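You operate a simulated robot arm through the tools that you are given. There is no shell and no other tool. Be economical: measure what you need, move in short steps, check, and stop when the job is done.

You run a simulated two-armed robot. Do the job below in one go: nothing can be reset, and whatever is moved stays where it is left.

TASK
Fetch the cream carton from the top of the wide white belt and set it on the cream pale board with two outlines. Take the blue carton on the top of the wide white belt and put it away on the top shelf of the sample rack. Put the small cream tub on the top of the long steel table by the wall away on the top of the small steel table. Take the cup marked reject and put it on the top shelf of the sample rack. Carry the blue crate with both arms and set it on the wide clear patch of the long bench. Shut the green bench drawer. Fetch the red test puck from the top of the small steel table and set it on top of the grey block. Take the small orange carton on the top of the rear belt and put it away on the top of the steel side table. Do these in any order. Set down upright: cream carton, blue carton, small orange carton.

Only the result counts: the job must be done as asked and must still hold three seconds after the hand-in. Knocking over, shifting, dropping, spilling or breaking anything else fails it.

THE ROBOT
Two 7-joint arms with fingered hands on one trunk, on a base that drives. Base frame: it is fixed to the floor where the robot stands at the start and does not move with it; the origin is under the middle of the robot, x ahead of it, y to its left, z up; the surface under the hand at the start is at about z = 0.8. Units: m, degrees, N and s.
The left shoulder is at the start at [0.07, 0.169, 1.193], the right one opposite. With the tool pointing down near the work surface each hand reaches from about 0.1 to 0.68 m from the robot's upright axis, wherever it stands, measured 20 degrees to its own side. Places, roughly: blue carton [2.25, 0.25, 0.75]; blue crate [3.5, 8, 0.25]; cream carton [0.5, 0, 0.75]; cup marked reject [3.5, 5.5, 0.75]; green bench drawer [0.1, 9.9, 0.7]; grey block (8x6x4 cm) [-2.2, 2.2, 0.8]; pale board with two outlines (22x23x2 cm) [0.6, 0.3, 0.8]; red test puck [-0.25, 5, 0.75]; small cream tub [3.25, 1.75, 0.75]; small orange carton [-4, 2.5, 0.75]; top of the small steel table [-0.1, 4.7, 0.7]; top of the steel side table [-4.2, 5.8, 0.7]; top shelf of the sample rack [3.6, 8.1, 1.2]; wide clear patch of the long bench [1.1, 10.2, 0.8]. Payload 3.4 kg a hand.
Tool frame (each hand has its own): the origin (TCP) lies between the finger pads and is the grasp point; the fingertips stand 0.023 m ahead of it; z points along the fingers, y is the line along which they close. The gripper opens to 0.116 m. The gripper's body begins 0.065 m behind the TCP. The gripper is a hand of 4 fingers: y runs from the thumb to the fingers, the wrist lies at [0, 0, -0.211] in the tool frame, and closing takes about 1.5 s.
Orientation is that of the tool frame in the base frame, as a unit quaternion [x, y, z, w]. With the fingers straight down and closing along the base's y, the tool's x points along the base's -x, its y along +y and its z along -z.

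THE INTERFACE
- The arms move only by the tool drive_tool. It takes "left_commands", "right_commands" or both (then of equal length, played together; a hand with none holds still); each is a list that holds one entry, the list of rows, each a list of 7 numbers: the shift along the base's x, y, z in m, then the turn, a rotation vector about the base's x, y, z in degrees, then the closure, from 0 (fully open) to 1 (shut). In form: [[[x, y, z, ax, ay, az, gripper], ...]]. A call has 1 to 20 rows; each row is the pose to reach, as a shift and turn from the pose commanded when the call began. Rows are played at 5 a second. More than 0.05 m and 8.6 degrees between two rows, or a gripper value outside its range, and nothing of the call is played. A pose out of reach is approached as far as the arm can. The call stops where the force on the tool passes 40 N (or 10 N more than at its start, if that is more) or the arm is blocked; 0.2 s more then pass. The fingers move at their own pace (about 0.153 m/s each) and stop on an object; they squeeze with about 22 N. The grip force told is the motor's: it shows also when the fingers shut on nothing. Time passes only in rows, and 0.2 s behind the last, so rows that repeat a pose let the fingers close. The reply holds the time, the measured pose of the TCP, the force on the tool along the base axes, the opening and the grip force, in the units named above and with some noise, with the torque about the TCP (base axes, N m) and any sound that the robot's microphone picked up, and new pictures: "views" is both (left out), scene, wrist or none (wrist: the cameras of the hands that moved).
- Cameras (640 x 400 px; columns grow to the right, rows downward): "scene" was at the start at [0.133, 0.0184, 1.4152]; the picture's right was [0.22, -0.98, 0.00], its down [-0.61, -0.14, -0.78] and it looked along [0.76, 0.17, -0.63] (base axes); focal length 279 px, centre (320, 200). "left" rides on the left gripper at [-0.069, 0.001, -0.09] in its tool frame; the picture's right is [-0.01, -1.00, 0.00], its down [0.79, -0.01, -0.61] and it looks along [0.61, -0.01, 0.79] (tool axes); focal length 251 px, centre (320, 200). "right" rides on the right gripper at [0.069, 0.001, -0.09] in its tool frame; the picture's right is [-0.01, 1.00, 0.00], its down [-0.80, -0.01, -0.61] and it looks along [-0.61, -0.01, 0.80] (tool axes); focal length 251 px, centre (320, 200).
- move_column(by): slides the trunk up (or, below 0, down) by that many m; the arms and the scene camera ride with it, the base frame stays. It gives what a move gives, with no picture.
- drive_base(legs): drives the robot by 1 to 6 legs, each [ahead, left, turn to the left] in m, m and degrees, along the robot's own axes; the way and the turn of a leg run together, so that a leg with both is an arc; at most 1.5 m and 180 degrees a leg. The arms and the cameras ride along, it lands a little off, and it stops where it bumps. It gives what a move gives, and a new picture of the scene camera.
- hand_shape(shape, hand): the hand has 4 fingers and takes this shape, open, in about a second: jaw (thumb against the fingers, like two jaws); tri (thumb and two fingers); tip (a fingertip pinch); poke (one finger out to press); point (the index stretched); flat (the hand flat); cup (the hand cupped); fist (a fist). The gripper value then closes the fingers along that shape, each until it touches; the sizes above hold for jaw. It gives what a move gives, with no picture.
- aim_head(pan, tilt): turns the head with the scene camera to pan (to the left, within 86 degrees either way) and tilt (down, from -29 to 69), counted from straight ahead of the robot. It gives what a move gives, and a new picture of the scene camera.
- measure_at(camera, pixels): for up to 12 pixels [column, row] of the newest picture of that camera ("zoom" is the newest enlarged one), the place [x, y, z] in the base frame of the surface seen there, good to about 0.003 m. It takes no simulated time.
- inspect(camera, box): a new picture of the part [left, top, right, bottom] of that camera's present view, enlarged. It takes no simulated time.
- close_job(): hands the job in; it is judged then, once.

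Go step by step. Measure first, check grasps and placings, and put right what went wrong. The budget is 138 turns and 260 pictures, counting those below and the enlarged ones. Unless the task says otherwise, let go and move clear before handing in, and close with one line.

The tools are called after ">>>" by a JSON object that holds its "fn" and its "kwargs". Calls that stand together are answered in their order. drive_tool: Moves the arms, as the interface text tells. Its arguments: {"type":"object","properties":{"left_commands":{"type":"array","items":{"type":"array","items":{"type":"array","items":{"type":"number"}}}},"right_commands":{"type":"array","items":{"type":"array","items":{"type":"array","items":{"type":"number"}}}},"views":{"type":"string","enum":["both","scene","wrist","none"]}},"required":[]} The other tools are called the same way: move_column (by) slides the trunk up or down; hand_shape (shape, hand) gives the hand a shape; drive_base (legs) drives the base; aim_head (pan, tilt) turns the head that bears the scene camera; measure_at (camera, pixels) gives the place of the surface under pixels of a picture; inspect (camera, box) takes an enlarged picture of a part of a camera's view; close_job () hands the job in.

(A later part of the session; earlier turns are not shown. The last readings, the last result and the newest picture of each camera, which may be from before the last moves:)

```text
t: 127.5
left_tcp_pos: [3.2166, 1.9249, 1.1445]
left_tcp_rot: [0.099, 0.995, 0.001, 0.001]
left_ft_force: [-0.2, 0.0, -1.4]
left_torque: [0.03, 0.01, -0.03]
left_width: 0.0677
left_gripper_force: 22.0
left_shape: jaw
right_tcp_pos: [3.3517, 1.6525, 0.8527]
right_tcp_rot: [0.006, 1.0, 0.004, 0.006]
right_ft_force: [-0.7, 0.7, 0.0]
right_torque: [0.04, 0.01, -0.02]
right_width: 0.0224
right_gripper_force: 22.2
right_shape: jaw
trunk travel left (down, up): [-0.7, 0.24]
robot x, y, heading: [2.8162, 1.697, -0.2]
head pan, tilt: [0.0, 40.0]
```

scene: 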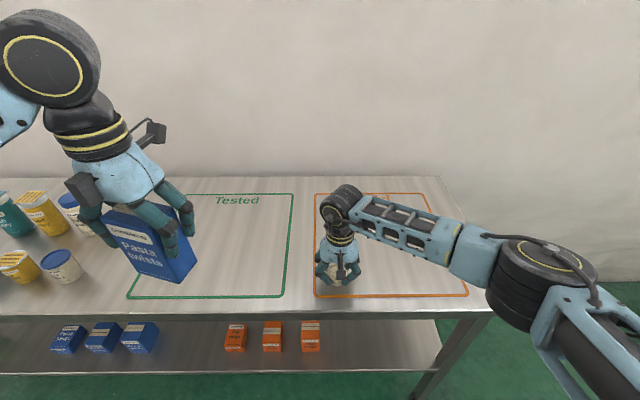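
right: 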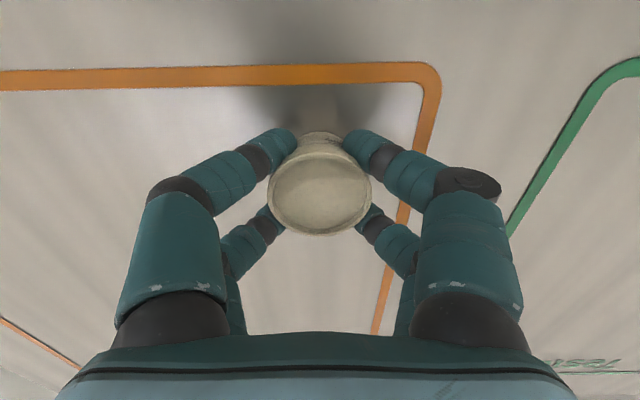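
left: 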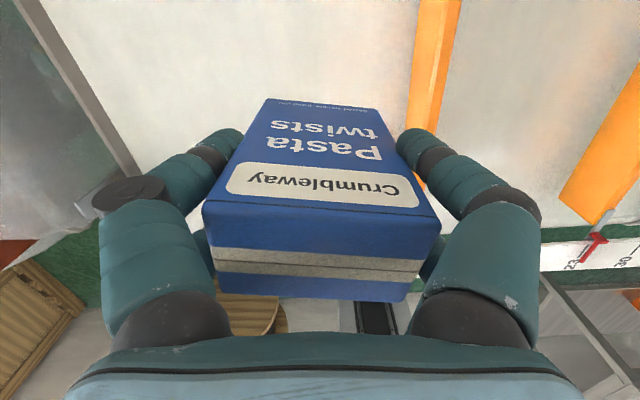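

The fingers close around the tub under its rim (0.022 gap, 4-finger hold). Lift slightly and check.

>>> {"fn": "drive_tool", "kwargs": {"right_commands": [[[0, 0, 0.01, 0, 0, 0, 1], [0, 0, 0.03, 0, 0, 0, 1], [0, 0, 0.06, 0, 0, 0, 1], [0, 0, 0.09, 0, 0, 0, 1]]], "views": "both"}}

```text
t: 128.6
left_tcp_pos: [3.2161, 1.925, 1.1428]
left_tcp_rot: [0.101, 0.995, 0.0, 0.001]
left_ft_force: [0.5, 0.0, -1.4]
left_torque: [0.01, -0.02, 0.04]
left_width: 0.0679
left_gripper_force: 22.2
left_shape: jaw
right_tcp_pos: [3.3549, 1.6529, 0.9471]
right_tcp_rot: [0.006, 1.0, 0.004, 0.006]
right_ft_force: [-0.2, -0.2, 0.0]
right_torque: [0.0, -0.01, 0.02]
right_width: 0.0219
right_gripper_force: 21.8
right_shape: jaw
trunk travel left (down, up): [-0.7, 0.24]
robot x, y, heading: [2.8195, 1.7014, -0.3]
head pan, tilt: [0.0, 40.0]
```

scene: 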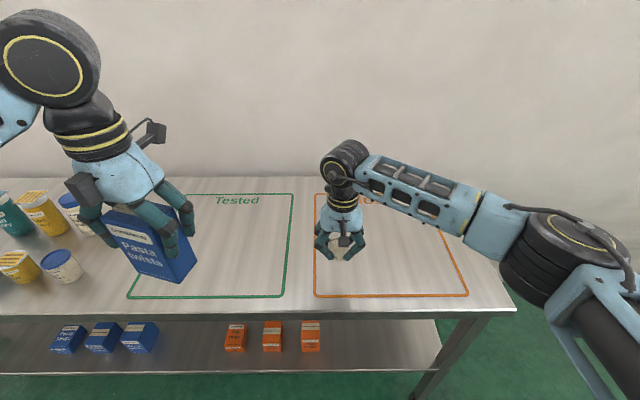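
right: 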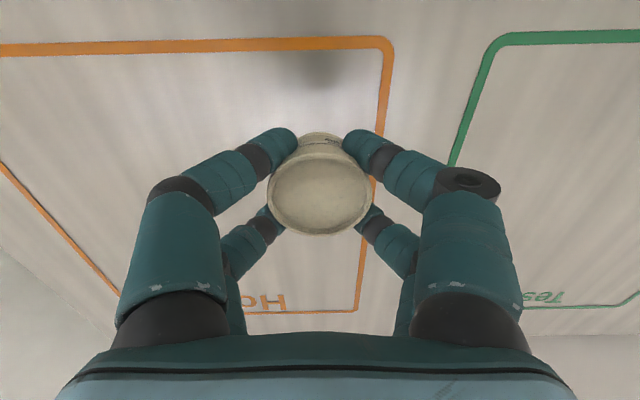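

Level and secure. Raise/retract the right hand, turn left 90° and look ahead.

>>> {"fn": "drive_tool", "kwargs": {"right_commands": [[[0, 0, 0.04, 0, 0, 0, 1], [0, 0, 0.08, 0, 0, 0, 1], [0, 0, 0.12, 0, 0, 0, 1], [-0.03, -0.02, 0.15, 0, 0, 0, 1], [-0.06, -0.05, 0.17, 0, 0, 0, 1], [-0.09, -0.08, 0.18, 0, 0, 0, 1], [-0.11, -0.11, 0.19, 0, 0, 0, 1]]], "views": "none"}}

>>> {"fn": "drive_base", "kwargs": {"legs": [[0, 0, 45], [0, 0, 45.3]]}}

>>> {"fn": "aim_head", "kwargs": {"pan": 30, "tilt": 25}}

```text
t: 130.2
left_tcp_pos: [3.2148, 1.9236, 1.1435]
left_tcp_rot: [0.1, 0.995, 0.0, 0.001]
left_ft_force: [-1.0, 0.7, -1.2]
left_torque: [0.0, -0.01, -0.02]
left_width: 0.0677
left_gripper_force: 21.8
left_shape: jaw
right_tcp_pos: [3.2402, 1.5412, 1.1399]
right_tcp_rot: [0.005, 1.0, 0.006, 0.006]
right_ft_force: [-0.2, 0.1, 0.2]
right_torque: [-0.01, -0.02, -0.02]
right_width: 0.0214
right_gripper_force: 21.8
right_shape: jaw
trunk travel left (down, up): [-0.7, 0.24]
robot x, y, heading: [2.8143, 1.697, -0.4]
head pan, tilt: [0.0, 40.0]
```

```text
t: 134.7
left_tcp_pos: [2.5861, 2.0965, 1.1433]
left_tcp_rot: [-0.636, 0.771, 0.001, -0.001]
left_ft_force: [-0.9, 0.3, -2.0]
left_torque: [-0.01, -0.02, 0.02]
left_width: 0.0676
left_gripper_force: 22.2
left_shape: jaw
right_tcp_pos: [2.9671, 2.1266, 1.1384]
right_tcp_rot: [-0.706, 0.708, 0.007, 0.001]
right_ft_force: [-0.4, -0.5, -0.3]
right_torque: [0.0, 0.0, -0.01]
right_width: 0.0212
right_gripper_force: 21.9
right_shape: jaw
trunk travel left (down, up): [-0.7, 0.24]
robot x, y, heading: [2.8122, 1.7001, 89.9]
head pan, tilt: [0.0, 40.0]
```

scene: 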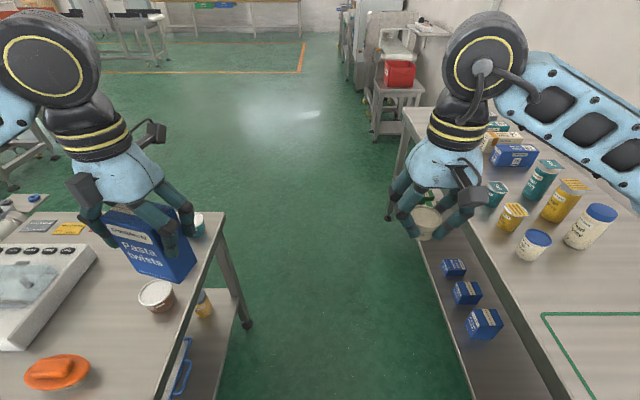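

```text
t: 135.7
left_tcp_pos: [2.5866, 2.096, 1.1441]
left_tcp_rot: [-0.636, 0.772, 0.002, 0.0]
left_ft_force: [0.1, -0.1, -2.2]
left_torque: [0.01, -0.02, -0.02]
left_width: 0.0677
left_gripper_force: 21.9
left_shape: jaw
right_tcp_pos: [2.968, 2.1256, 1.1393]
right_tcp_rot: [-0.706, 0.708, 0.007, 0.001]
right_ft_force: [0.7, 0.4, -0.2]
right_torque: [0.0, -0.04, 0.02]
right_width: 0.0213
right_gripper_force: 21.5
right_shape: jaw
trunk travel left (down, up): [-0.7, 0.24]
robot x, y, heading: [2.8185, 1.6978, 90.2]
head pan, tilt: [30.0, 25.0]
```

scene: 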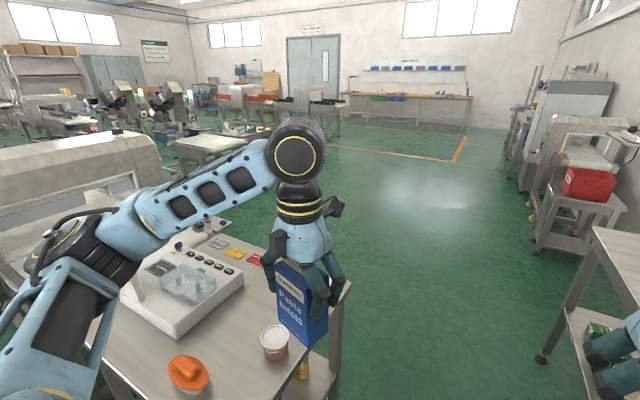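

The alley ahead opens to the big floor. Drive forward 1.9 m.

>>> {"fn": "drive_base", "kwargs": {"legs": [[0.2, -0.05, 0], [1.3, 0, 0], [0.4, 0, 0]]}}

>>> {"fn": "aim_head", "kwargs": {"pan": 75, "tilt": 15}}

>>> {"fn": "aim_head", "kwargs": {"pan": 10, "tilt": 15}}

```text
t: 145.5
left_tcp_pos: [2.6522, 3.9983, 1.1434]
left_tcp_rot: [-0.63, 0.777, 0.002, 0.001]
left_ft_force: [0.8, -0.4, -1.8]
left_torque: [0.03, -0.02, -0.02]
left_width: 0.0677
left_gripper_force: 21.7
left_shape: jaw
right_tcp_pos: [3.032, 4.022, 1.1392]
right_tcp_rot: [-0.7, 0.714, 0.008, 0.002]
right_ft_force: [-0.2, 0.5, 0.1]
right_torque: [0.02, 0.01, 0.0]
right_width: 0.021
right_gripper_force: 21.8
right_shape: jaw
trunk travel left (down, up): [-0.7, 0.24]
robot x, y, heading: [2.8778, 3.598, 88.7]
head pan, tilt: [30.0, 25.0]
```

scene: 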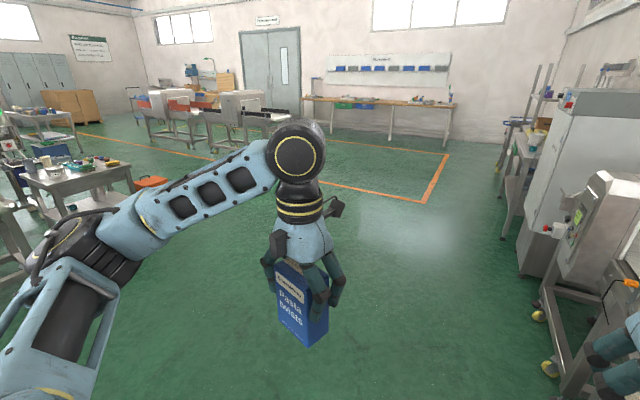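

```text
t: 146.6
left_tcp_pos: [2.6507, 3.9998, 1.1425]
left_tcp_rot: [-0.629, 0.777, 0.001, 0.001]
left_ft_force: [-0.7, 0.3, -1.3]
left_torque: [0.0, -0.01, 0.0]
left_width: 0.0677
left_gripper_force: 21.9
left_shape: jaw
right_tcp_pos: [3.0343, 4.0233, 1.1391]
right_tcp_rot: [-0.701, 0.713, 0.007, 0.001]
right_ft_force: [-0.1, 0.7, -0.5]
right_torque: [0.0, -0.01, -0.02]
right_width: 0.0214
right_gripper_force: 21.9
right_shape: jaw
trunk travel left (down, up): [-0.7, 0.24]
robot x, y, heading: [2.8757, 3.5969, 88.9]
head pan, tilt: [75.0, 15.0]
```

scene: 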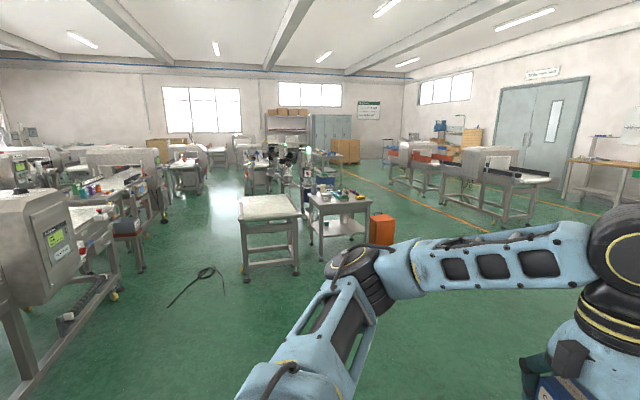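

```text
t: 148.0
left_tcp_pos: [2.6512, 3.9996, 1.1428]
left_tcp_rot: [-0.629, 0.778, 0.002, 0.001]
left_ft_force: [0.3, 0.9, -1.8]
left_torque: [-0.01, -0.03, -0.04]
left_width: 0.0677
left_gripper_force: 22.6
left_shape: jaw
right_tcp_pos: [3.0327, 4.024, 1.1392]
right_tcp_rot: [-0.7, 0.714, 0.008, 0.001]
right_ft_force: [0.6, 0.6, -0.5]
right_torque: [-0.06, 0.0, -0.01]
right_width: 0.021
right_gripper_force: 22.0
right_shape: jaw
trunk travel left (down, up): [-0.7, 0.24]
robot x, y, heading: [2.8758, 3.5999, 89.1]
head pan, tilt: [10.0, 15.0]
```

scene: 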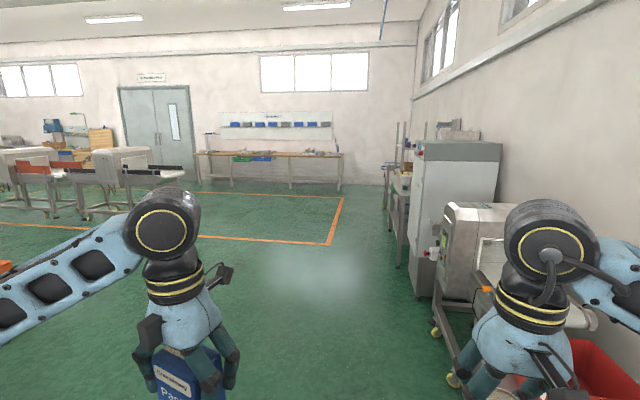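

A small table with items and an orange box at (340,215) of the pan-75 view is likely the small steel table; there's a cable on the floor. Look and measure.

>>> {"fn": "aim_head", "kwargs": {"pan": 72, "tilt": 18}}

>>> {"fn": "inspect", "kwargs": {"camera": "scene", "box": [120, 120, 440, 320]}}

>>> {"fn": "measure_at", "kwargs": {"camera": "zoom", "pixels": [[320, 150], [505, 165], [420, 205], [360, 165], [430, 265], [530, 265], [170, 320], [100, 370], [190, 300], [200, 340], [250, 350]]}}

```text
t: 149.3
left_tcp_pos: [2.6518, 4.0005, 1.1439]
left_tcp_rot: [-0.629, 0.777, 0.001, 0.0]
left_ft_force: [1.0, 0.3, -1.1]
left_torque: [0.03, -0.02, -0.04]
left_width: 0.0676
left_gripper_force: 22.6
left_shape: jaw
right_tcp_pos: [3.0338, 4.023, 1.1388]
right_tcp_rot: [-0.7, 0.714, 0.005, 0.002]
right_ft_force: [-0.5, 0.5, -0.4]
right_torque: [-0.03, -0.03, -0.01]
right_width: 0.0215
right_gripper_force: 22.0
right_shape: jaw
trunk travel left (down, up): [-0.7, 0.24]
robot x, y, heading: [2.8695, 3.601, 89.1]
head pan, tilt: [72.0, 18.0]
```

scene: 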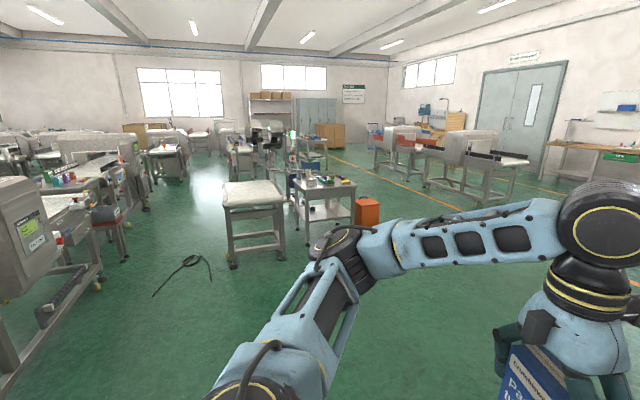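

```text
2.00 times, centred on (280, 220) of scene
```

zoom: 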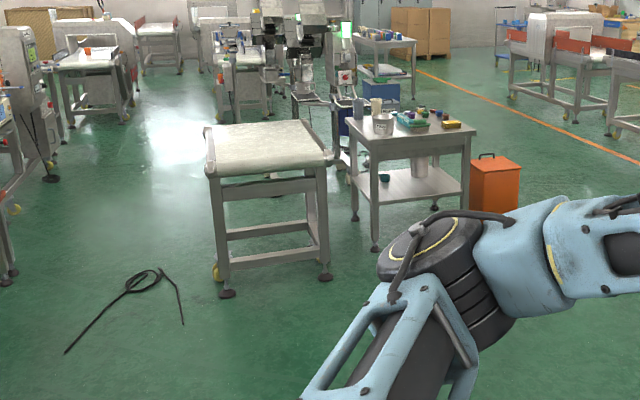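

```text
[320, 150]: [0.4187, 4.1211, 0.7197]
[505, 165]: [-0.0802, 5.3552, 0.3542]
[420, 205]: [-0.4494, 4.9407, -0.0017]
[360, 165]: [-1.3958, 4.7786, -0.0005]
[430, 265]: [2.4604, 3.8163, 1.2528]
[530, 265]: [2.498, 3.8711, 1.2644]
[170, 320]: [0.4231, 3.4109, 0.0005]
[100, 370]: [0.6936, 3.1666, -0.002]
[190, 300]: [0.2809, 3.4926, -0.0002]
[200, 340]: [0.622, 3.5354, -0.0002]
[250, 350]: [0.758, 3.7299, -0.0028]
```

The small steel table lies at about (-0.1, 4.7), approachable from +x. Drive diagonally, turn to face -x and look.

>>> {"fn": "drive_base", "kwargs": {"legs": [[1.05, 0.95, 0], [0, 0, 60], [0, 0, 31], [0.75, 0, 0]]}}

>>> {"fn": "aim_head", "kwargs": {"pan": 0, "tilt": 35}}

```text
t: 164.1
left_tcp_pos: [0.8161, 4.4965, 1.143]
left_tcp_rot: [0.993, -0.115, -0.002, 0.001]
left_ft_force: [0.3, 0.3, -1.2]
left_torque: [-0.02, 0.03, 0.01]
left_width: 0.0677
left_gripper_force: 22.2
left_shape: jaw
right_tcp_pos: [0.7997, 4.8789, 1.1395]
right_tcp_rot: [1.0, -0.02, -0.007, 0.004]
right_ft_force: [0.2, 0.4, -0.8]
right_torque: [0.0, 0.0, -0.02]
right_width: 0.021
right_gripper_force: 21.8
right_shape: jaw
trunk travel left (down, up): [-0.7, 0.24]
robot x, y, heading: [1.2196, 4.714, 178.1]
head pan, tilt: [72.0, 18.0]
```

scene: 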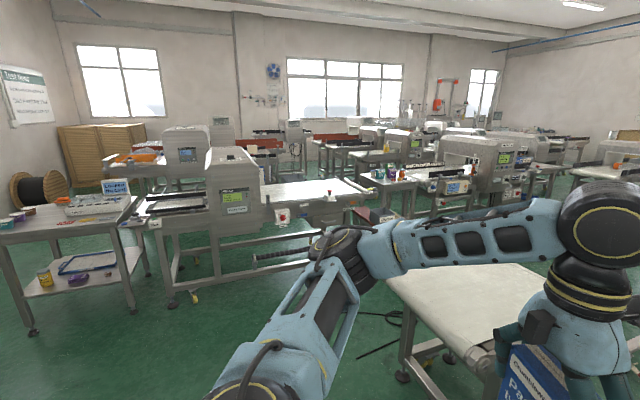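

```text
t: 165.6
left_tcp_pos: [0.8163, 4.4958, 1.1435]
left_tcp_rot: [0.993, -0.115, -0.001, 0.0]
left_ft_force: [0.2, -0.2, -1.5]
left_torque: [-0.03, -0.01, 0.01]
left_width: 0.0676
left_gripper_force: 21.6
left_shape: jaw
right_tcp_pos: [0.8, 4.8777, 1.1385]
right_tcp_rot: [1.0, -0.019, -0.007, 0.005]
right_ft_force: [-0.4, 0.0, -0.2]
right_torque: [0.02, 0.01, 0.01]
right_width: 0.0212
right_gripper_force: 21.8
right_shape: jaw
trunk travel left (down, up): [-0.7, 0.24]
robot x, y, heading: [1.2216, 4.711, 178.0]
head pan, tilt: [0.0, 35.0]
```

scene: 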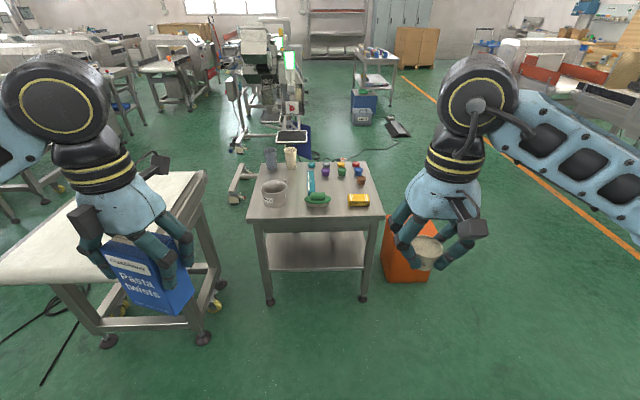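

The small table is ahead with several items incl. pucks. Inspect.

>>> {"fn": "inspect", "kwargs": {"camera": "scene", "box": [240, 140, 400, 240]}}

>>> {"fn": "measure_at", "kwargs": {"camera": "zoom", "pixels": [[30, 318], [570, 300], [470, 105], [410, 95], [345, 130], [280, 110], [310, 240], [470, 235], [130, 195], [400, 235], [380, 275], [480, 175]]}}

```text
4.00 times, centred on (320, 190) of scene
```

zoom: 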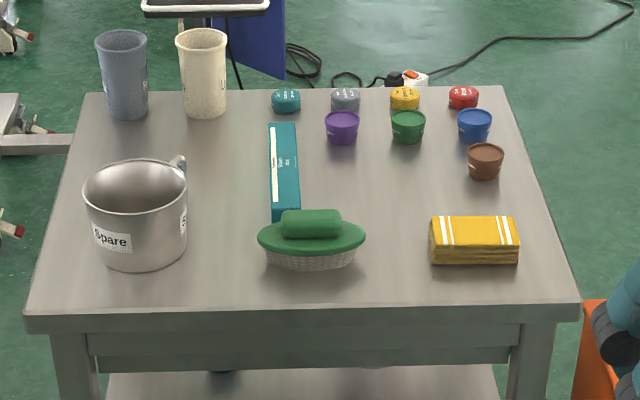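

```text
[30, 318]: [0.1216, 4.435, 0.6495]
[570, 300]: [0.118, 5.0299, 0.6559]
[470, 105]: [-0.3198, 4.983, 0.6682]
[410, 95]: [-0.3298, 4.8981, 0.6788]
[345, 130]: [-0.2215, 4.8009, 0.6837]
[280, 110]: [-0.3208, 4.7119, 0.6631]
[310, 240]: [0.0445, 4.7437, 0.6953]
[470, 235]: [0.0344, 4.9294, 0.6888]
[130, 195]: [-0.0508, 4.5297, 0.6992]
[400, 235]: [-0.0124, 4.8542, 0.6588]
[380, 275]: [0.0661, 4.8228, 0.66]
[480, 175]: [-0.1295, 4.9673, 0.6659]
```

Tabletop z≈0.66. A free spot is near zoom (385,185), about (-0.11, 4.85). Drive closer and lower the trunk 0.1.

>>> {"fn": "measure_at", "kwargs": {"camera": "zoom", "pixels": [[385, 185], [330, 185], [450, 185], [385, 215], [302, 150], [368, 240], [430, 225], [463, 98]]}}

>>> {"fn": "drive_base", "kwargs": {"legs": [[0.68, 0.0, 1.5]]}}

>>> {"fn": "move_column", "kwargs": {"by": -0.1}}

>>> {"fn": "aim_head", "kwargs": {"pan": 0, "tilt": 48}}

```text
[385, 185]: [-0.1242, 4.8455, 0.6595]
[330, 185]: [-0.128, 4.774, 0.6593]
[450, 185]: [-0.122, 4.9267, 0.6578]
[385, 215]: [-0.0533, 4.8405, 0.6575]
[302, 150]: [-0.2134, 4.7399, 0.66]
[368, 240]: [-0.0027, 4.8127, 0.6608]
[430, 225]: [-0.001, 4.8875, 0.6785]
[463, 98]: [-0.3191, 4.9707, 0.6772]
```

```text
t: 169.1
left_tcp_pos: [0.1779, 4.5044, 1.1446]
left_tcp_rot: [0.995, -0.102, -0.003, 0.001]
left_ft_force: [-0.2, -0.1, -2.3]
left_torque: [0.03, 0.05, 0.01]
left_width: 0.0674
left_gripper_force: 21.7
left_shape: jaw
right_tcp_pos: [0.1512, 4.8835, 1.1385]
right_tcp_rot: [1.0, -0.008, -0.007, 0.004]
right_ft_force: [-0.3, 0.8, -0.1]
right_torque: [0.03, -0.01, 0.0]
right_width: 0.0211
right_gripper_force: 21.6
right_shape: jaw
trunk travel left (down, up): [-0.7, 0.24]
robot x, y, heading: [0.5785, 4.7313, 179.3]
head pan, tilt: [0.0, 35.0]
```

scene: 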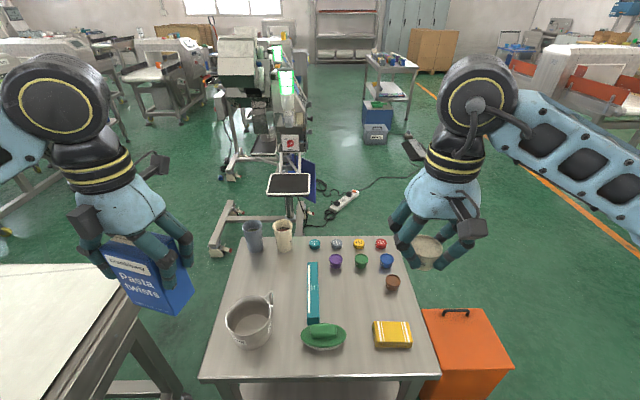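

```text
t: 170.5
left_tcp_pos: [0.1768, 4.5034, 1.0441]
left_tcp_rot: [0.995, -0.103, -0.002, 0.002]
left_ft_force: [0.1, 0.5, -2.4]
left_torque: [0.0, 0.0, -0.02]
left_width: 0.0675
left_gripper_force: 21.7
left_shape: jaw
right_tcp_pos: [0.1519, 4.885, 1.0383]
right_tcp_rot: [1.0, -0.008, -0.006, 0.004]
right_ft_force: [-0.2, 0.3, -0.2]
right_torque: [-0.01, -0.01, -0.03]
right_width: 0.0209
right_gripper_force: 21.9
right_shape: jaw
trunk travel left (down, up): [-0.6, 0.34]
robot x, y, heading: [0.5764, 4.7292, 179.3]
head pan, tilt: [0.0, 35.0]
```

```text
t: 171.2
left_tcp_pos: [0.1775, 4.5036, 1.0434]
left_tcp_rot: [0.995, -0.103, -0.001, 0.0]
left_ft_force: [0.3, 0.2, -1.7]
left_torque: [-0.01, 0.0, -0.04]
left_width: 0.0676
left_gripper_force: 21.7
left_shape: jaw
right_tcp_pos: [0.153, 4.8836, 1.0385]
right_tcp_rot: [1.0, -0.007, -0.007, 0.004]
right_ft_force: [0.5, -0.2, 0.2]
right_torque: [0.02, -0.01, 0.01]
right_width: 0.021
right_gripper_force: 22.8
right_shape: jaw
trunk travel left (down, up): [-0.6, 0.34]
robot x, y, heading: [0.5772, 4.7282, 179.2]
head pan, tilt: [0.0, 48.0]
```

scene: 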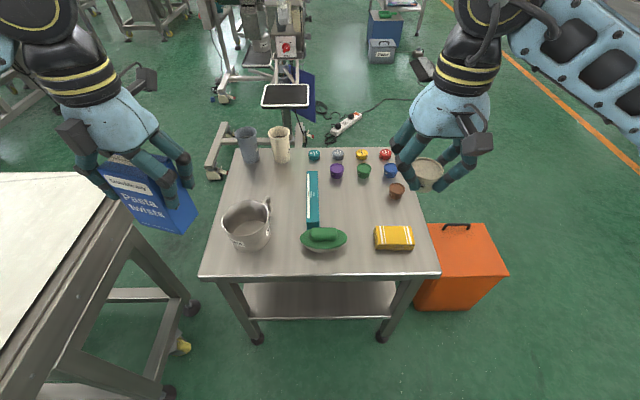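

Move the right hand over the free spot and descend to just above the table.

>>> {"fn": "drive_tool", "kwargs": {"right_commands": [[[-0.035, -0.006, -0.02, 0, 0, 0, 1], [-0.07, -0.012, -0.04, 0, 0, 0, 1], [-0.105, -0.018, -0.06, 0, 0, 0, 1], [-0.14, -0.024, -0.08, 0, 0, 0, 1], [-0.175, -0.03, -0.1, 0, 0, 0, 1], [-0.21, -0.036, -0.12, 0, 0, 0, 1], [-0.236, -0.039, -0.15, 0, 0, 0, 1], [-0.236, -0.039, -0.19, 0, 0, 0, 1], [-0.236, -0.039, -0.23, 0, 0, 0, 1], [-0.236, -0.039, -0.27, 0, 0, 0, 1], [-0.236, -0.039, -0.3, 0, 0, 0, 1]]], "views": "both"}}

```text
t: 173.6
left_tcp_pos: [0.1758, 4.5026, 1.0438]
left_tcp_rot: [0.995, -0.103, -0.002, 0.0]
left_ft_force: [0.6, 0.2, -2.1]
left_torque: [-0.01, 0.01, 0.02]
left_width: 0.0675
left_gripper_force: 22.1
left_shape: jaw
right_tcp_pos: [-0.0495, 4.8616, 0.7634]
right_tcp_rot: [1.0, -0.007, -0.005, 0.005]
right_ft_force: [-0.2, 0.1, -0.6]
right_torque: [-0.01, -0.02, 0.0]
right_width: 0.0203
right_gripper_force: 21.9
right_shape: jaw
right hand out of reach, approached as far as the arm can: row 7, 8, 9, 10, 11
trunk travel left (down, up): [-0.6, 0.34]
robot x, y, heading: [0.5744, 4.727, 179.3]
head pan, tilt: [0.0, 48.0]
```

scene: 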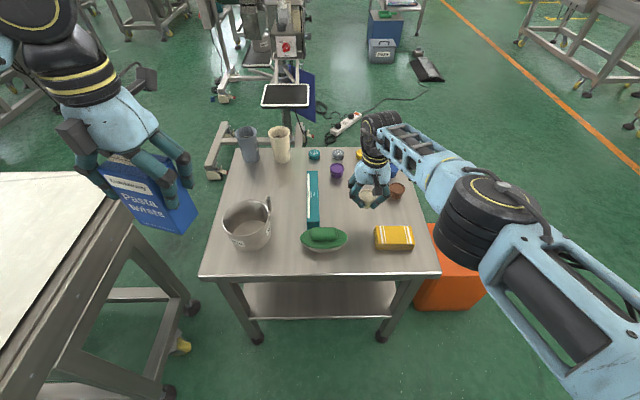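
right: 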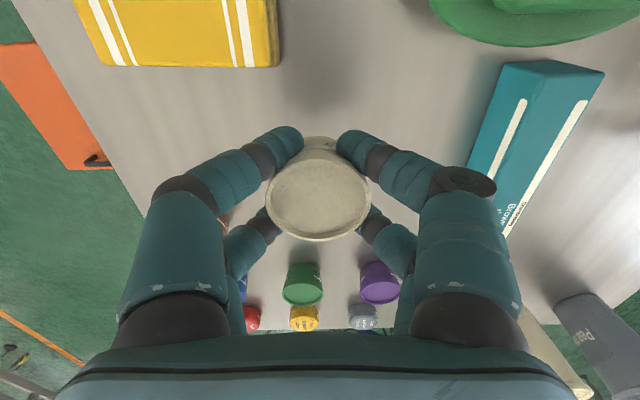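

Slightly out of reach; drive 6 cm closer.

>>> {"fn": "drive_base", "kwargs": {"legs": [[0.06, 0, 0]]}}

>>> {"fn": "drive_tool", "kwargs": {"right_commands": [[[0, 0, 0, 0, 0, 0, 1], [0, 0, 0, 0, 0, 0, 1]]], "views": "wrist"}}

```text
t: 174.6
left_tcp_pos: [0.1163, 4.5057, 1.0438]
left_tcp_rot: [0.995, -0.103, -0.002, 0.0]
left_ft_force: [0.2, -1.1, -1.8]
left_torque: [-0.03, -0.02, 0.01]
left_width: 0.0677
left_gripper_force: 21.9
left_shape: jaw
right_tcp_pos: [-0.1106, 4.8616, 0.7629]
right_tcp_rot: [1.0, -0.009, -0.007, 0.004]
right_ft_force: [-0.7, 0.5, -1.1]
right_torque: [0.01, 0.0, 0.01]
right_width: 0.0202
right_gripper_force: 21.6
right_shape: jaw
trunk travel left (down, up): [-0.6, 0.34]
robot x, y, heading: [0.52, 4.7282, 179.2]
head pan, tilt: [0.0, 48.0]
```

scene: 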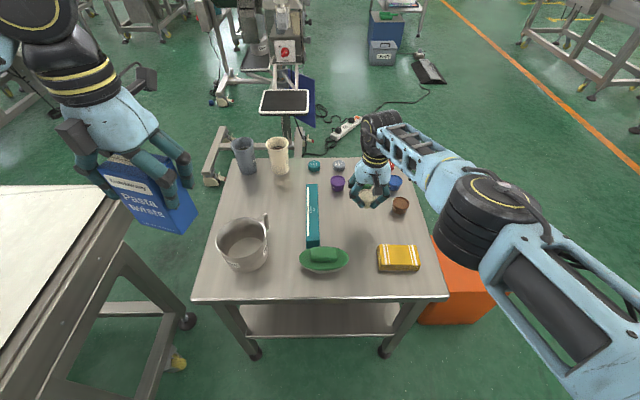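

```text
t: 175.2
left_tcp_pos: [0.1164, 4.5051, 1.0443]
left_tcp_rot: [0.995, -0.103, -0.001, 0.001]
left_ft_force: [-0.3, -0.9, -2.2]
left_torque: [0.04, -0.02, 0.01]
left_width: 0.0676
left_gripper_force: 22.0
left_shape: jaw
right_tcp_pos: [-0.1097, 4.8631, 0.7632]
right_tcp_rot: [1.0, -0.008, -0.006, 0.005]
right_ft_force: [-0.3, 1.0, -1.0]
right_torque: [-0.02, -0.03, 0.01]
right_width: 0.0202
right_gripper_force: 22.3
right_shape: jaw
trunk travel left (down, up): [-0.6, 0.34]
robot x, y, heading: [0.5166, 4.7314, 178.9]
head pan, tilt: [0.0, 48.0]
```

right: 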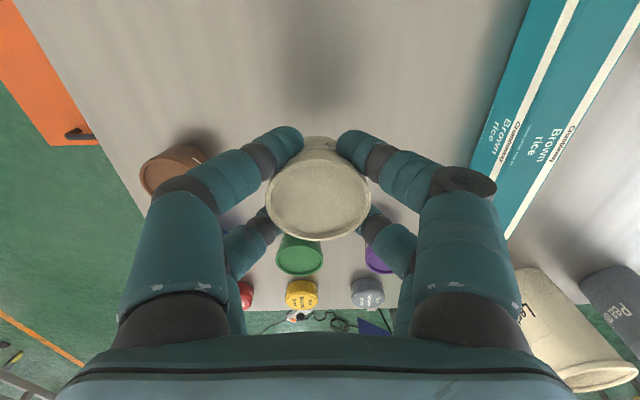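

Now shift slightly toward me and lower to contact height, then open partly.

>>> {"fn": "drive_tool", "kwargs": {"right_commands": [[[0.02, -0.01, 0, 0, 0, 0, 1], [0.035, -0.02, 0, 0, 0, 0, 1], [0.035, -0.02, -0.03, 0, 0, 0, 1], [0.035, -0.02, -0.055, 0, 0, 0, 1], [0.035, -0.02, -0.064, 0, 0, 0, 1], [0.035, -0.02, -0.067, 0, 0, 0, 1]]], "views": "both"}}

```text
t: 176.6
left_tcp_pos: [0.1172, 4.5044, 1.0445]
left_tcp_rot: [0.995, -0.102, -0.001, 0.0]
left_ft_force: [0.6, -1.0, -2.0]
left_torque: [0.03, 0.01, 0.0]
left_width: 0.0674
left_gripper_force: 22.2
left_shape: jaw
right_tcp_pos: [-0.0753, 4.8439, 0.6963]
right_tcp_rot: [1.0, -0.007, -0.007, 0.005]
right_ft_force: [-0.1, 0.0, -0.8]
right_torque: [-0.02, -0.01, 0.01]
right_width: 0.0201
right_gripper_force: 21.8
right_shape: jaw
trunk travel left (down, up): [-0.6, 0.34]
robot x, y, heading: [0.5206, 4.7314, 179.3]
head pan, tilt: [0.0, 48.0]
```

scene: 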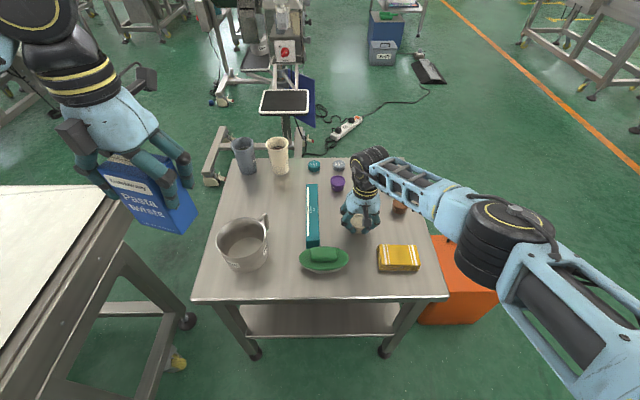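
right: 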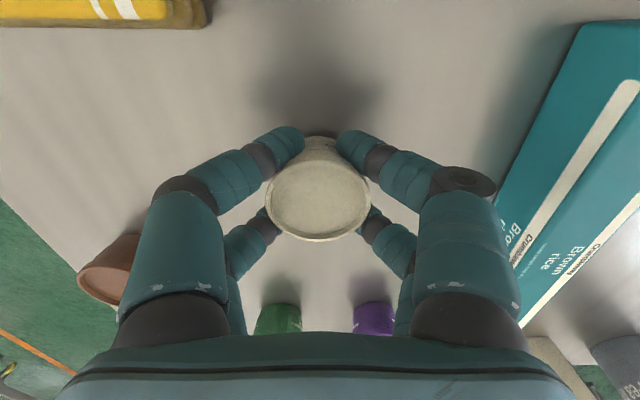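

No contact yet; lower 3 mm, open partly, and rise.

>>> {"fn": "drive_tool", "kwargs": {"right_commands": [[[0, 0, -0.003, 0, 0, 0, 1], [0, 0, -0.003, 0, 0, 0, 0.7], [0, 0, -0.003, 0, 0, 0, 0.5], [0, 0, -0.003, 0, 0, 0, 0.4], [0, 0, -0.003, 0, 0, 0, 0.4], [0, 0, -0.003, 0, 0, 0, 0.4], [0, 0, 0.03, 0, 0, 0, 0.4], [0, 0, 0.07, 0, 0, 0, 0.4], [0, 0, 0.11, 0, 0, 0, 0.4], [0, 0, 0.15, 0, 0, 0, 0.4], [0.03, 0, 0.19, 0, 0, 0, 0], [0.06, 0, 0.22, 0, 0, 0, 0]]], "views": "both"}}

```text
t: 179.2
left_tcp_pos: [0.1181, 4.5046, 1.044]
left_tcp_rot: [0.995, -0.103, -0.002, 0.0]
left_ft_force: [0.6, -0.4, -2.4]
left_torque: [0.03, 0.02, 0.01]
left_width: 0.0676
left_gripper_force: 21.7
left_shape: jaw
right_tcp_pos: [-0.0156, 4.839, 0.9189]
right_tcp_rot: [1.0, -0.007, -0.007, 0.004]
right_ft_force: [0.0, 0.2, -0.2]
right_torque: [0.04, 0.01, 0.0]
right_width: 0.1161
right_gripper_force: 0.1
right_shape: jaw
trunk travel left (down, up): [-0.6, 0.34]
robot x, y, heading: [0.5155, 4.7252, 179.3]
head pan, tilt: [0.0, 48.0]
```

scene: 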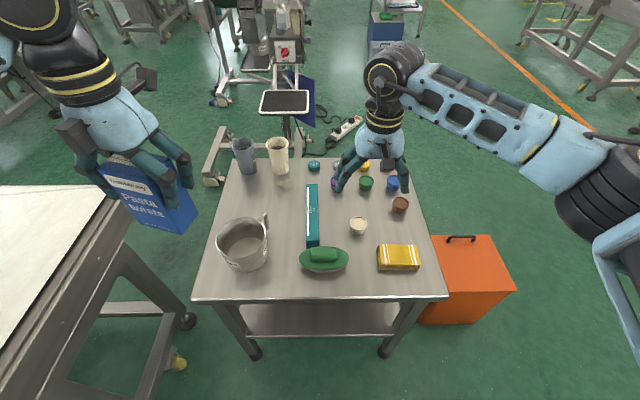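
right: 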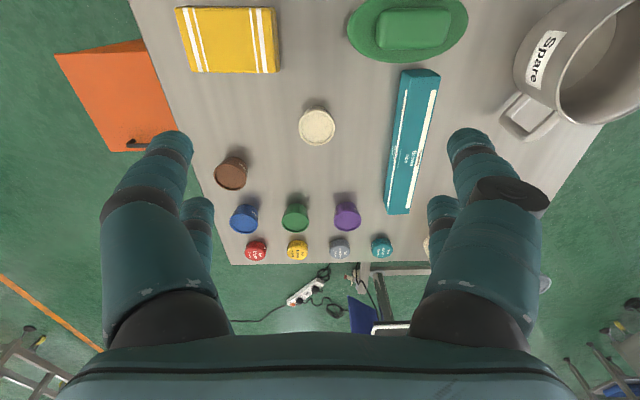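

The tub stands upright on the table. Now tuck the right hand, raise the trunk, and head for the reject cup.

>>> {"fn": "drive_tool", "kwargs": {"right_commands": [[[0.04, 0.01, 0.02, 0, 0, 0, 0], [0.08, 0.02, 0.04, 0, 0, 0, 0], [0.12, 0.03, 0.06, 0, 0, 0, 0], [0.15, 0.04, 0.08, 0, 0, 0, 0], [0.17, 0.05, 0.1, 0, 0, 0, 0], [0.17, 0.05, 0.12, 0, 0, 0, 0]]], "views": "none"}}

>>> {"fn": "move_column", "kwargs": {"by": 0.1}}

>>> {"fn": "drive_base", "kwargs": {"legs": [[-1.4, 0, 0], [0, 0, -90], [0, 0, -88]]}}

>>> {"fn": "aim_head", "kwargs": {"pan": 25, "tilt": 25}}

```text
t: 180.6
left_tcp_pos: [0.1167, 4.5043, 1.0432]
left_tcp_rot: [0.995, -0.102, -0.001, 0.0]
left_ft_force: [-0.8, -0.1, -1.0]
left_torque: [0.02, 0.03, 0.02]
left_width: 0.0674
left_gripper_force: 22.1
left_shape: jaw
right_tcp_pos: [0.1562, 4.8908, 1.0384]
right_tcp_rot: [1.0, -0.007, -0.007, 0.004]
right_ft_force: [-0.2, -0.5, 0.8]
right_torque: [0.03, 0.01, 0.01]
right_width: 0.116
right_gripper_force: 0.1
right_shape: jaw
trunk travel left (down, up): [-0.6, 0.34]
robot x, y, heading: [0.5174, 4.7267, 179.6]
head pan, tilt: [0.0, 48.0]
```

```text
t: 181.9
left_tcp_pos: [0.1164, 4.504, 1.1431]
left_tcp_rot: [0.995, -0.103, -0.001, 0.001]
left_ft_force: [-0.2, 0.4, -0.5]
left_torque: [0.02, 0.01, -0.01]
left_width: 0.0676
left_gripper_force: 21.7
left_shape: jaw
right_tcp_pos: [0.1556, 4.8908, 1.1361]
right_tcp_rot: [1.0, -0.007, -0.006, 0.004]
right_ft_force: [0.0, 0.1, 1.2]
right_torque: [0.01, 0.01, 0.05]
right_width: 0.1159
right_gripper_force: 0.1
right_shape: jaw
trunk travel left (down, up): [-0.7, 0.24]
robot x, y, heading: [0.5155, 4.7282, 179.3]
head pan, tilt: [0.0, 48.0]
```

```text
t: 196.4
left_tcp_pos: [2.3, 4.9859, 1.1435]
left_tcp_rot: [0.067, 0.998, 0.0, 0.002]
left_ft_force: [-0.2, 0.5, -1.5]
left_torque: [0.02, 0.02, 0.02]
left_width: 0.0674
left_gripper_force: 22.3
left_shape: jaw
right_tcp_pos: [2.2889, 4.5961, 1.1364]
right_tcp_rot: [-0.029, 1.0, 0.005, 0.006]
right_ft_force: [-0.9, 0.8, -0.3]
right_torque: [-0.02, -0.01, -0.03]
right_width: 0.116
right_gripper_force: 0.1
right_shape: jaw
trunk travel left (down, up): [-0.7, 0.24]
robot x, y, heading: [1.914, 4.7304, 3.5]
head pan, tilt: [0.0, 48.0]
```

scene: 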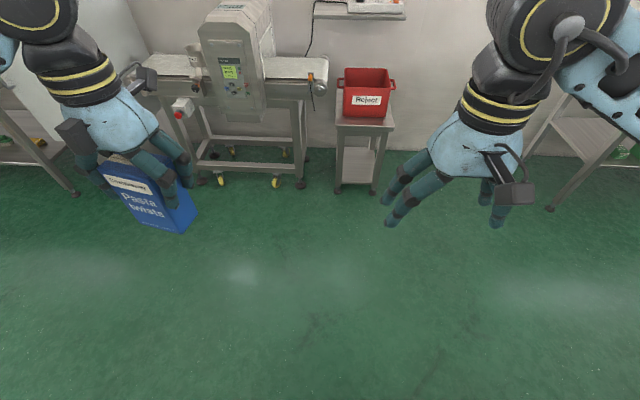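

```text
t: 197.3
left_tcp_pos: [2.3001, 4.9851, 1.1436]
left_tcp_rot: [0.067, 0.998, 0.001, 0.002]
left_ft_force: [0.1, 0.3, -0.8]
left_torque: [-0.03, 0.0, 0.01]
left_width: 0.0672
left_gripper_force: 21.5
left_shape: jaw
right_tcp_pos: [2.2877, 4.5958, 1.1367]
right_tcp_rot: [-0.029, 1.0, 0.005, 0.006]
right_ft_force: [0.0, -0.6, 0.1]
right_torque: [0.0, -0.04, -0.02]
right_width: 0.1159
right_gripper_force: 0.0
right_shape: jaw
trunk travel left (down, up): [-0.7, 0.24]
robot x, y, heading: [1.9213, 4.7338, 3.1]
head pan, tilt: [25.0, 25.0]
```

scene: 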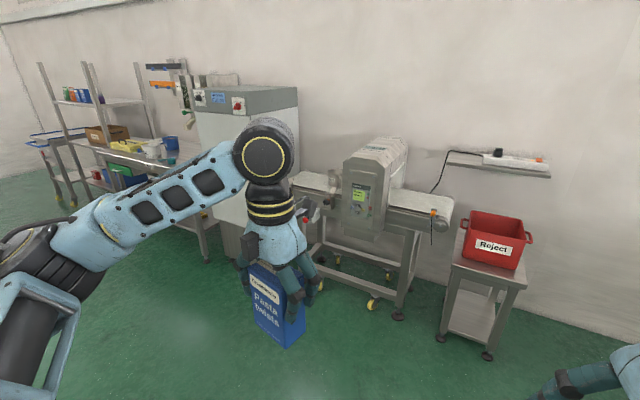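

The red Reject box isn't a cup; the cup should be around (3.5, 5.5) on the small belt. Move over to y≈5.5 and look.

>>> {"fn": "drive_base", "kwargs": {"legs": [[0.3, 0.85, -3]]}}

>>> {"fn": "aim_head", "kwargs": {"pan": 0, "tilt": 30}}

>>> {"fn": "inspect", "kwargs": {"camera": "scene", "box": [160, 80, 480, 280]}}

```text
t: 202.3
left_tcp_pos: [2.5985, 5.8556, 1.1443]
left_tcp_rot: [0.103, 0.995, 0.001, 0.002]
left_ft_force: [-0.2, -0.7, -2.2]
left_torque: [0.0, -0.01, 0.0]
left_width: 0.0676
left_gripper_force: 21.9
left_shape: jaw
right_tcp_pos: [2.558, 5.4691, 1.1376]
right_tcp_rot: [0.008, 1.0, 0.004, 0.006]
right_ft_force: [0.2, -0.5, 0.6]
right_torque: [0.01, 0.04, -0.01]
right_width: 0.116
right_gripper_force: 0.0
right_shape: jaw
trunk travel left (down, up): [-0.7, 0.24]
robot x, y, heading: [2.2005, 5.6341, -0.9]
head pan, tilt: [25.0, 25.0]
```

scene: 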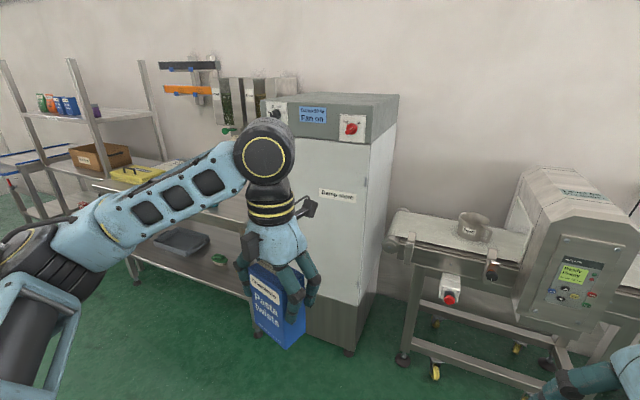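

```text
t: 203.2
left_tcp_pos: [2.5996, 5.8563, 1.1432]
left_tcp_rot: [0.104, 0.995, 0.001, 0.002]
left_ft_force: [0.1, -0.5, -2.1]
left_torque: [0.01, 0.0, -0.04]
left_width: 0.0674
left_gripper_force: 22.0
left_shape: jaw
right_tcp_pos: [2.5595, 5.4692, 1.1369]
right_tcp_rot: [0.007, 1.0, 0.004, 0.007]
right_ft_force: [0.5, -0.8, 0.1]
right_torque: [-0.03, -0.01, -0.01]
right_width: 0.1157
right_gripper_force: 0.1
right_shape: jaw
trunk travel left (down, up): [-0.7, 0.24]
robot x, y, heading: [2.1977, 5.6328, -0.8]
head pan, tilt: [0.0, 30.0]
```

scene: 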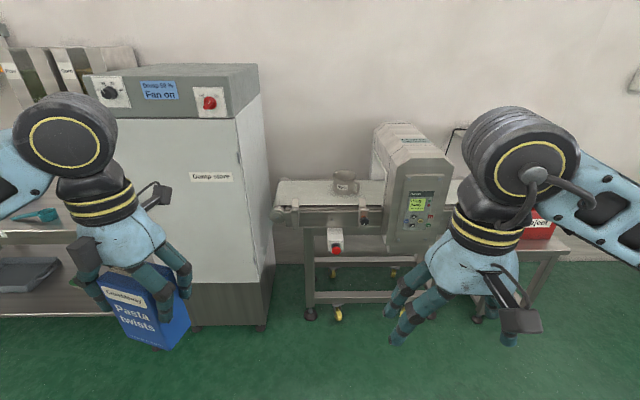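

```text
2.00 times, centred on (320, 180) of scene
```

zoom: 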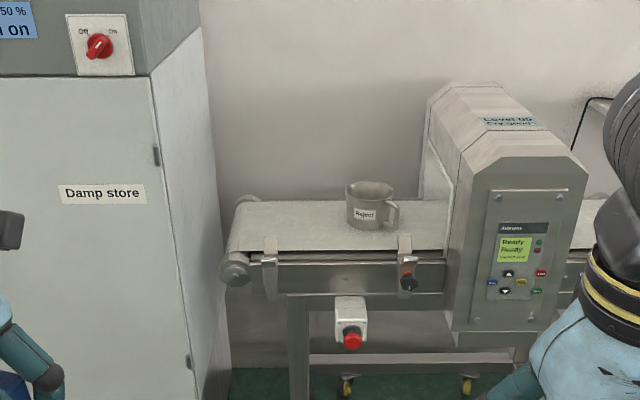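

The cup labelled Reject is on the small belt at (343,185). Measure and drive nearer.

>>> {"fn": "measure_at", "kwargs": {"camera": "zoom", "pixels": [[370, 190], [350, 205], [392, 205], [370, 225], [330, 240], [235, 262], [440, 262], [408, 283], [350, 340], [215, 200], [450, 150], [470, 200]]}}

>>> {"fn": "drive_base", "kwargs": {"legs": [[0.55, 0, 0.8]]}}

>>> {"fn": "aim_head", "kwargs": {"pan": 0, "tilt": 40}}

```text
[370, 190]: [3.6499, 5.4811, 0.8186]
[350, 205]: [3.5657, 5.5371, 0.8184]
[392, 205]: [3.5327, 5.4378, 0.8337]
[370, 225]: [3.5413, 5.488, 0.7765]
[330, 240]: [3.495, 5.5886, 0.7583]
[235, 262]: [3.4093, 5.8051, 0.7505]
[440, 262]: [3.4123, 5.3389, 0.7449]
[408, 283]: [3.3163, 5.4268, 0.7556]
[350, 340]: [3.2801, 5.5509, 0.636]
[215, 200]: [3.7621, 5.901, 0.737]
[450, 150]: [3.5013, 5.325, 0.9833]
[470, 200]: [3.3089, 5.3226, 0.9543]
```

```text
t: 206.3
left_tcp_pos: [3.147, 5.8479, 1.1433]
left_tcp_rot: [0.103, 0.995, 0.0, 0.003]
left_ft_force: [0.4, 0.0, -1.6]
left_torque: [0.02, 0.04, -0.01]
left_width: 0.0674
left_gripper_force: 22.1
left_shape: jaw
right_tcp_pos: [3.1071, 5.4609, 1.1372]
right_tcp_rot: [0.008, 1.0, 0.005, 0.007]
right_ft_force: [0.4, 0.2, 0.0]
right_torque: [0.0, -0.01, -0.03]
right_width: 0.1157
right_gripper_force: 0.1
right_shape: jaw
trunk travel left (down, up): [-0.7, 0.24]
robot x, y, heading: [2.7462, 5.626, -0.8]
head pan, tilt: [0.0, 30.0]
```

scene: 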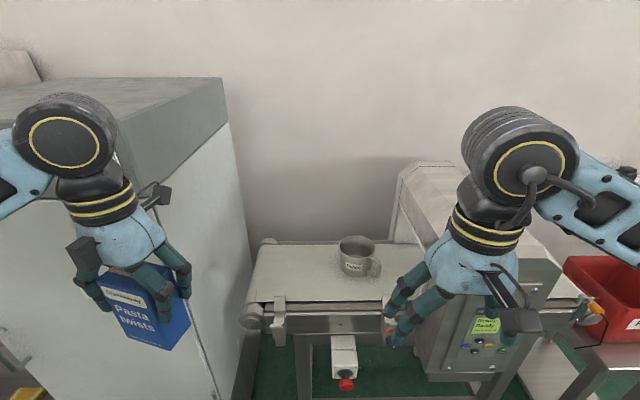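

```text
t: 207.0
left_tcp_pos: [3.1474, 5.8486, 1.1436]
left_tcp_rot: [0.104, 0.995, 0.001, 0.0]
left_ft_force: [-0.6, -0.3, -1.1]
left_torque: [0.0, 0.05, -0.01]
left_width: 0.0676
left_gripper_force: 22.2
left_shape: jaw
right_tcp_pos: [3.1067, 5.4619, 1.1364]
right_tcp_rot: [0.008, 1.0, 0.005, 0.006]
right_ft_force: [-0.2, -0.2, 0.4]
right_torque: [-0.01, 0.01, -0.01]
right_width: 0.1155
right_gripper_force: 0.0
right_shape: jaw
trunk travel left (down, up): [-0.7, 0.24]
robot x, y, heading: [2.7468, 5.624, -0.5]
head pan, tilt: [0.0, 40.0]
```

scene: 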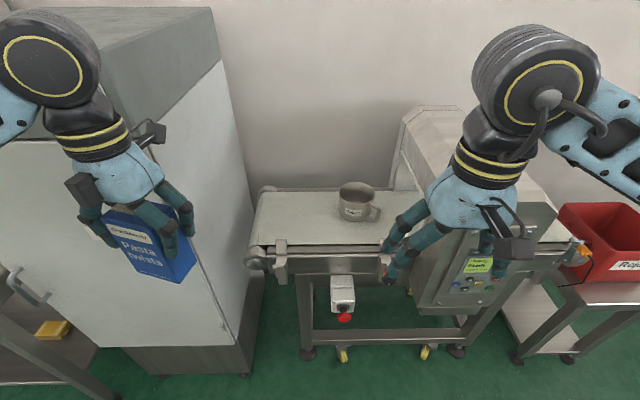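

The cup is at about (3.59, 5.487), height ~8.5 cm. I must get closer but keep the left hand clear of the cabinet: tuck it in first and measure.

>>> {"fn": "measure_at", "kwargs": {"camera": "scene", "pixels": [[222, 70], [230, 330], [150, 320], [100, 50], [345, 318], [283, 262], [340, 186], [374, 188], [357, 219], [378, 214], [340, 200], [357, 200]]}}

>>> {"fn": "inspect", "kwargs": {"camera": "scene", "box": [310, 165, 406, 225]}}

>>> {"fn": "drive_tool", "kwargs": {"left_commands": [[[-0.04, -0.015, 0.01, 0, 0, 0, 1], [-0.08, -0.03, 0.02, 0, 0, 0, 1], [-0.12, -0.045, 0.03, 0, 0, 0, 1], [-0.15, -0.06, 0.04, 0, 0, 0, 1], [-0.17, -0.08, 0.04, 0, 0, 0, 1]]], "views": "none"}}

```text
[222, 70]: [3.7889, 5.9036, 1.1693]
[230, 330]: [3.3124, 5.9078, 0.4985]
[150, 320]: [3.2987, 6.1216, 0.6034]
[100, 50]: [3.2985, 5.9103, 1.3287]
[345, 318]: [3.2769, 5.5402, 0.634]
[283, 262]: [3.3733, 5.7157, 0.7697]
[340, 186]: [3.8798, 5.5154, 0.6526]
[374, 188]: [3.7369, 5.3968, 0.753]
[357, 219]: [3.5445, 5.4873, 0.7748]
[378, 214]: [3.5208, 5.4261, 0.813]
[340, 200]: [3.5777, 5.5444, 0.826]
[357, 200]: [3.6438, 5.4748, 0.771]
```

```text
6.67 times, centred on (358, 195) of scene
```

zoom: 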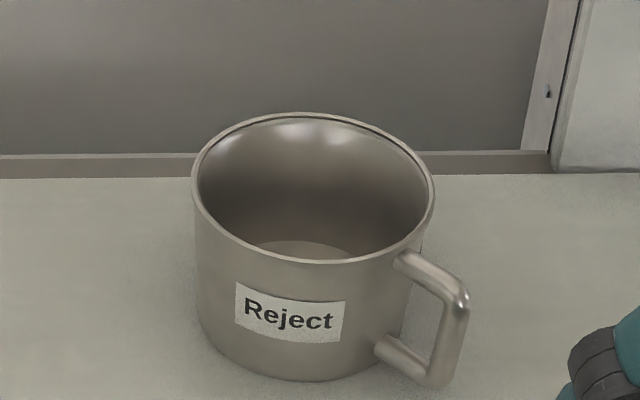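

```text
t: 208.2
left_tcp_pos: [2.9733, 5.7683, 1.1829]
left_tcp_rot: [0.103, 0.995, 0.001, 0.001]
left_ft_force: [0.2, 0.5, -1.3]
left_torque: [-0.01, 0.03, 0.02]
left_width: 0.0672
left_gripper_force: 22.3
left_shape: jaw
right_tcp_pos: [3.1047, 5.4601, 1.1367]
right_tcp_rot: [0.008, 1.0, 0.005, 0.007]
right_ft_force: [0.9, 0.4, -0.4]
right_torque: [0.01, -0.02, -0.04]
right_width: 0.1159
right_gripper_force: 0.1
right_shape: jaw
trunk travel left (down, up): [-0.7, 0.24]
robot x, y, heading: [2.7469, 5.6252, -0.7]
head pan, tilt: [0.0, 40.0]
```

>>> {"fn": "measure_at", "kwargs": {"camera": "zoom", "pixels": [[195, 190], [432, 190], [320, 258], [315, 114], [260, 372], [462, 300], [440, 380], [405, 255], [300, 250], [150, 380]]}}

>>> {"fn": "drive_base", "kwargs": {"legs": [[0.22, 0, 0.7]]}}

```text
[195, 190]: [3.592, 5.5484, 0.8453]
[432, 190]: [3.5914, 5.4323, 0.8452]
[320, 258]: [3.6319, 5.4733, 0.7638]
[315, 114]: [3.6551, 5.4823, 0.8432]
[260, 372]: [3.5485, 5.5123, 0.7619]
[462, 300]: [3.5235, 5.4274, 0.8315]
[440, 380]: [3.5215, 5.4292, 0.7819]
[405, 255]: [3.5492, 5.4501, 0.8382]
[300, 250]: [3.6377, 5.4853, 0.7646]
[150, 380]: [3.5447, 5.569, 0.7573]
```

```text
t: 209.9
left_tcp_pos: [3.1908, 5.7689, 1.1819]
left_tcp_rot: [0.099, 0.995, 0.0, 0.002]
left_ft_force: [0.0, 0.3, -1.5]
left_torque: [-0.04, -0.02, -0.03]
left_width: 0.0673
left_gripper_force: 22.3
left_shape: jaw
right_tcp_pos: [3.3262, 5.4632, 1.1379]
right_tcp_rot: [0.002, 1.0, 0.004, 0.007]
right_ft_force: [-0.4, 0.0, -0.6]
right_torque: [0.03, -0.02, -0.04]
right_width: 0.1159
right_gripper_force: 0.2
right_shape: jaw
trunk travel left (down, up): [-0.7, 0.24]
robot x, y, heading: [2.9596, 5.6253, -0.3]
head pan, tilt: [0.0, 40.0]
```

scene: 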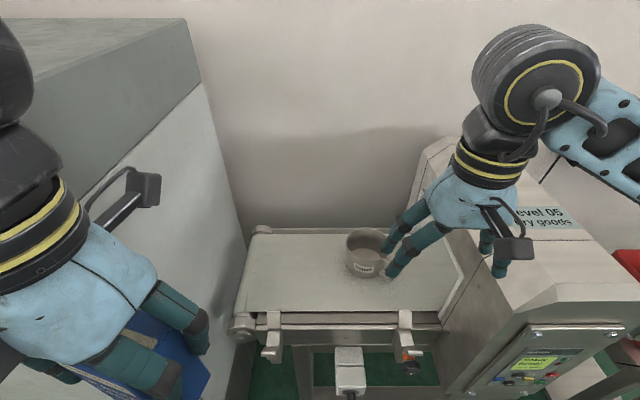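

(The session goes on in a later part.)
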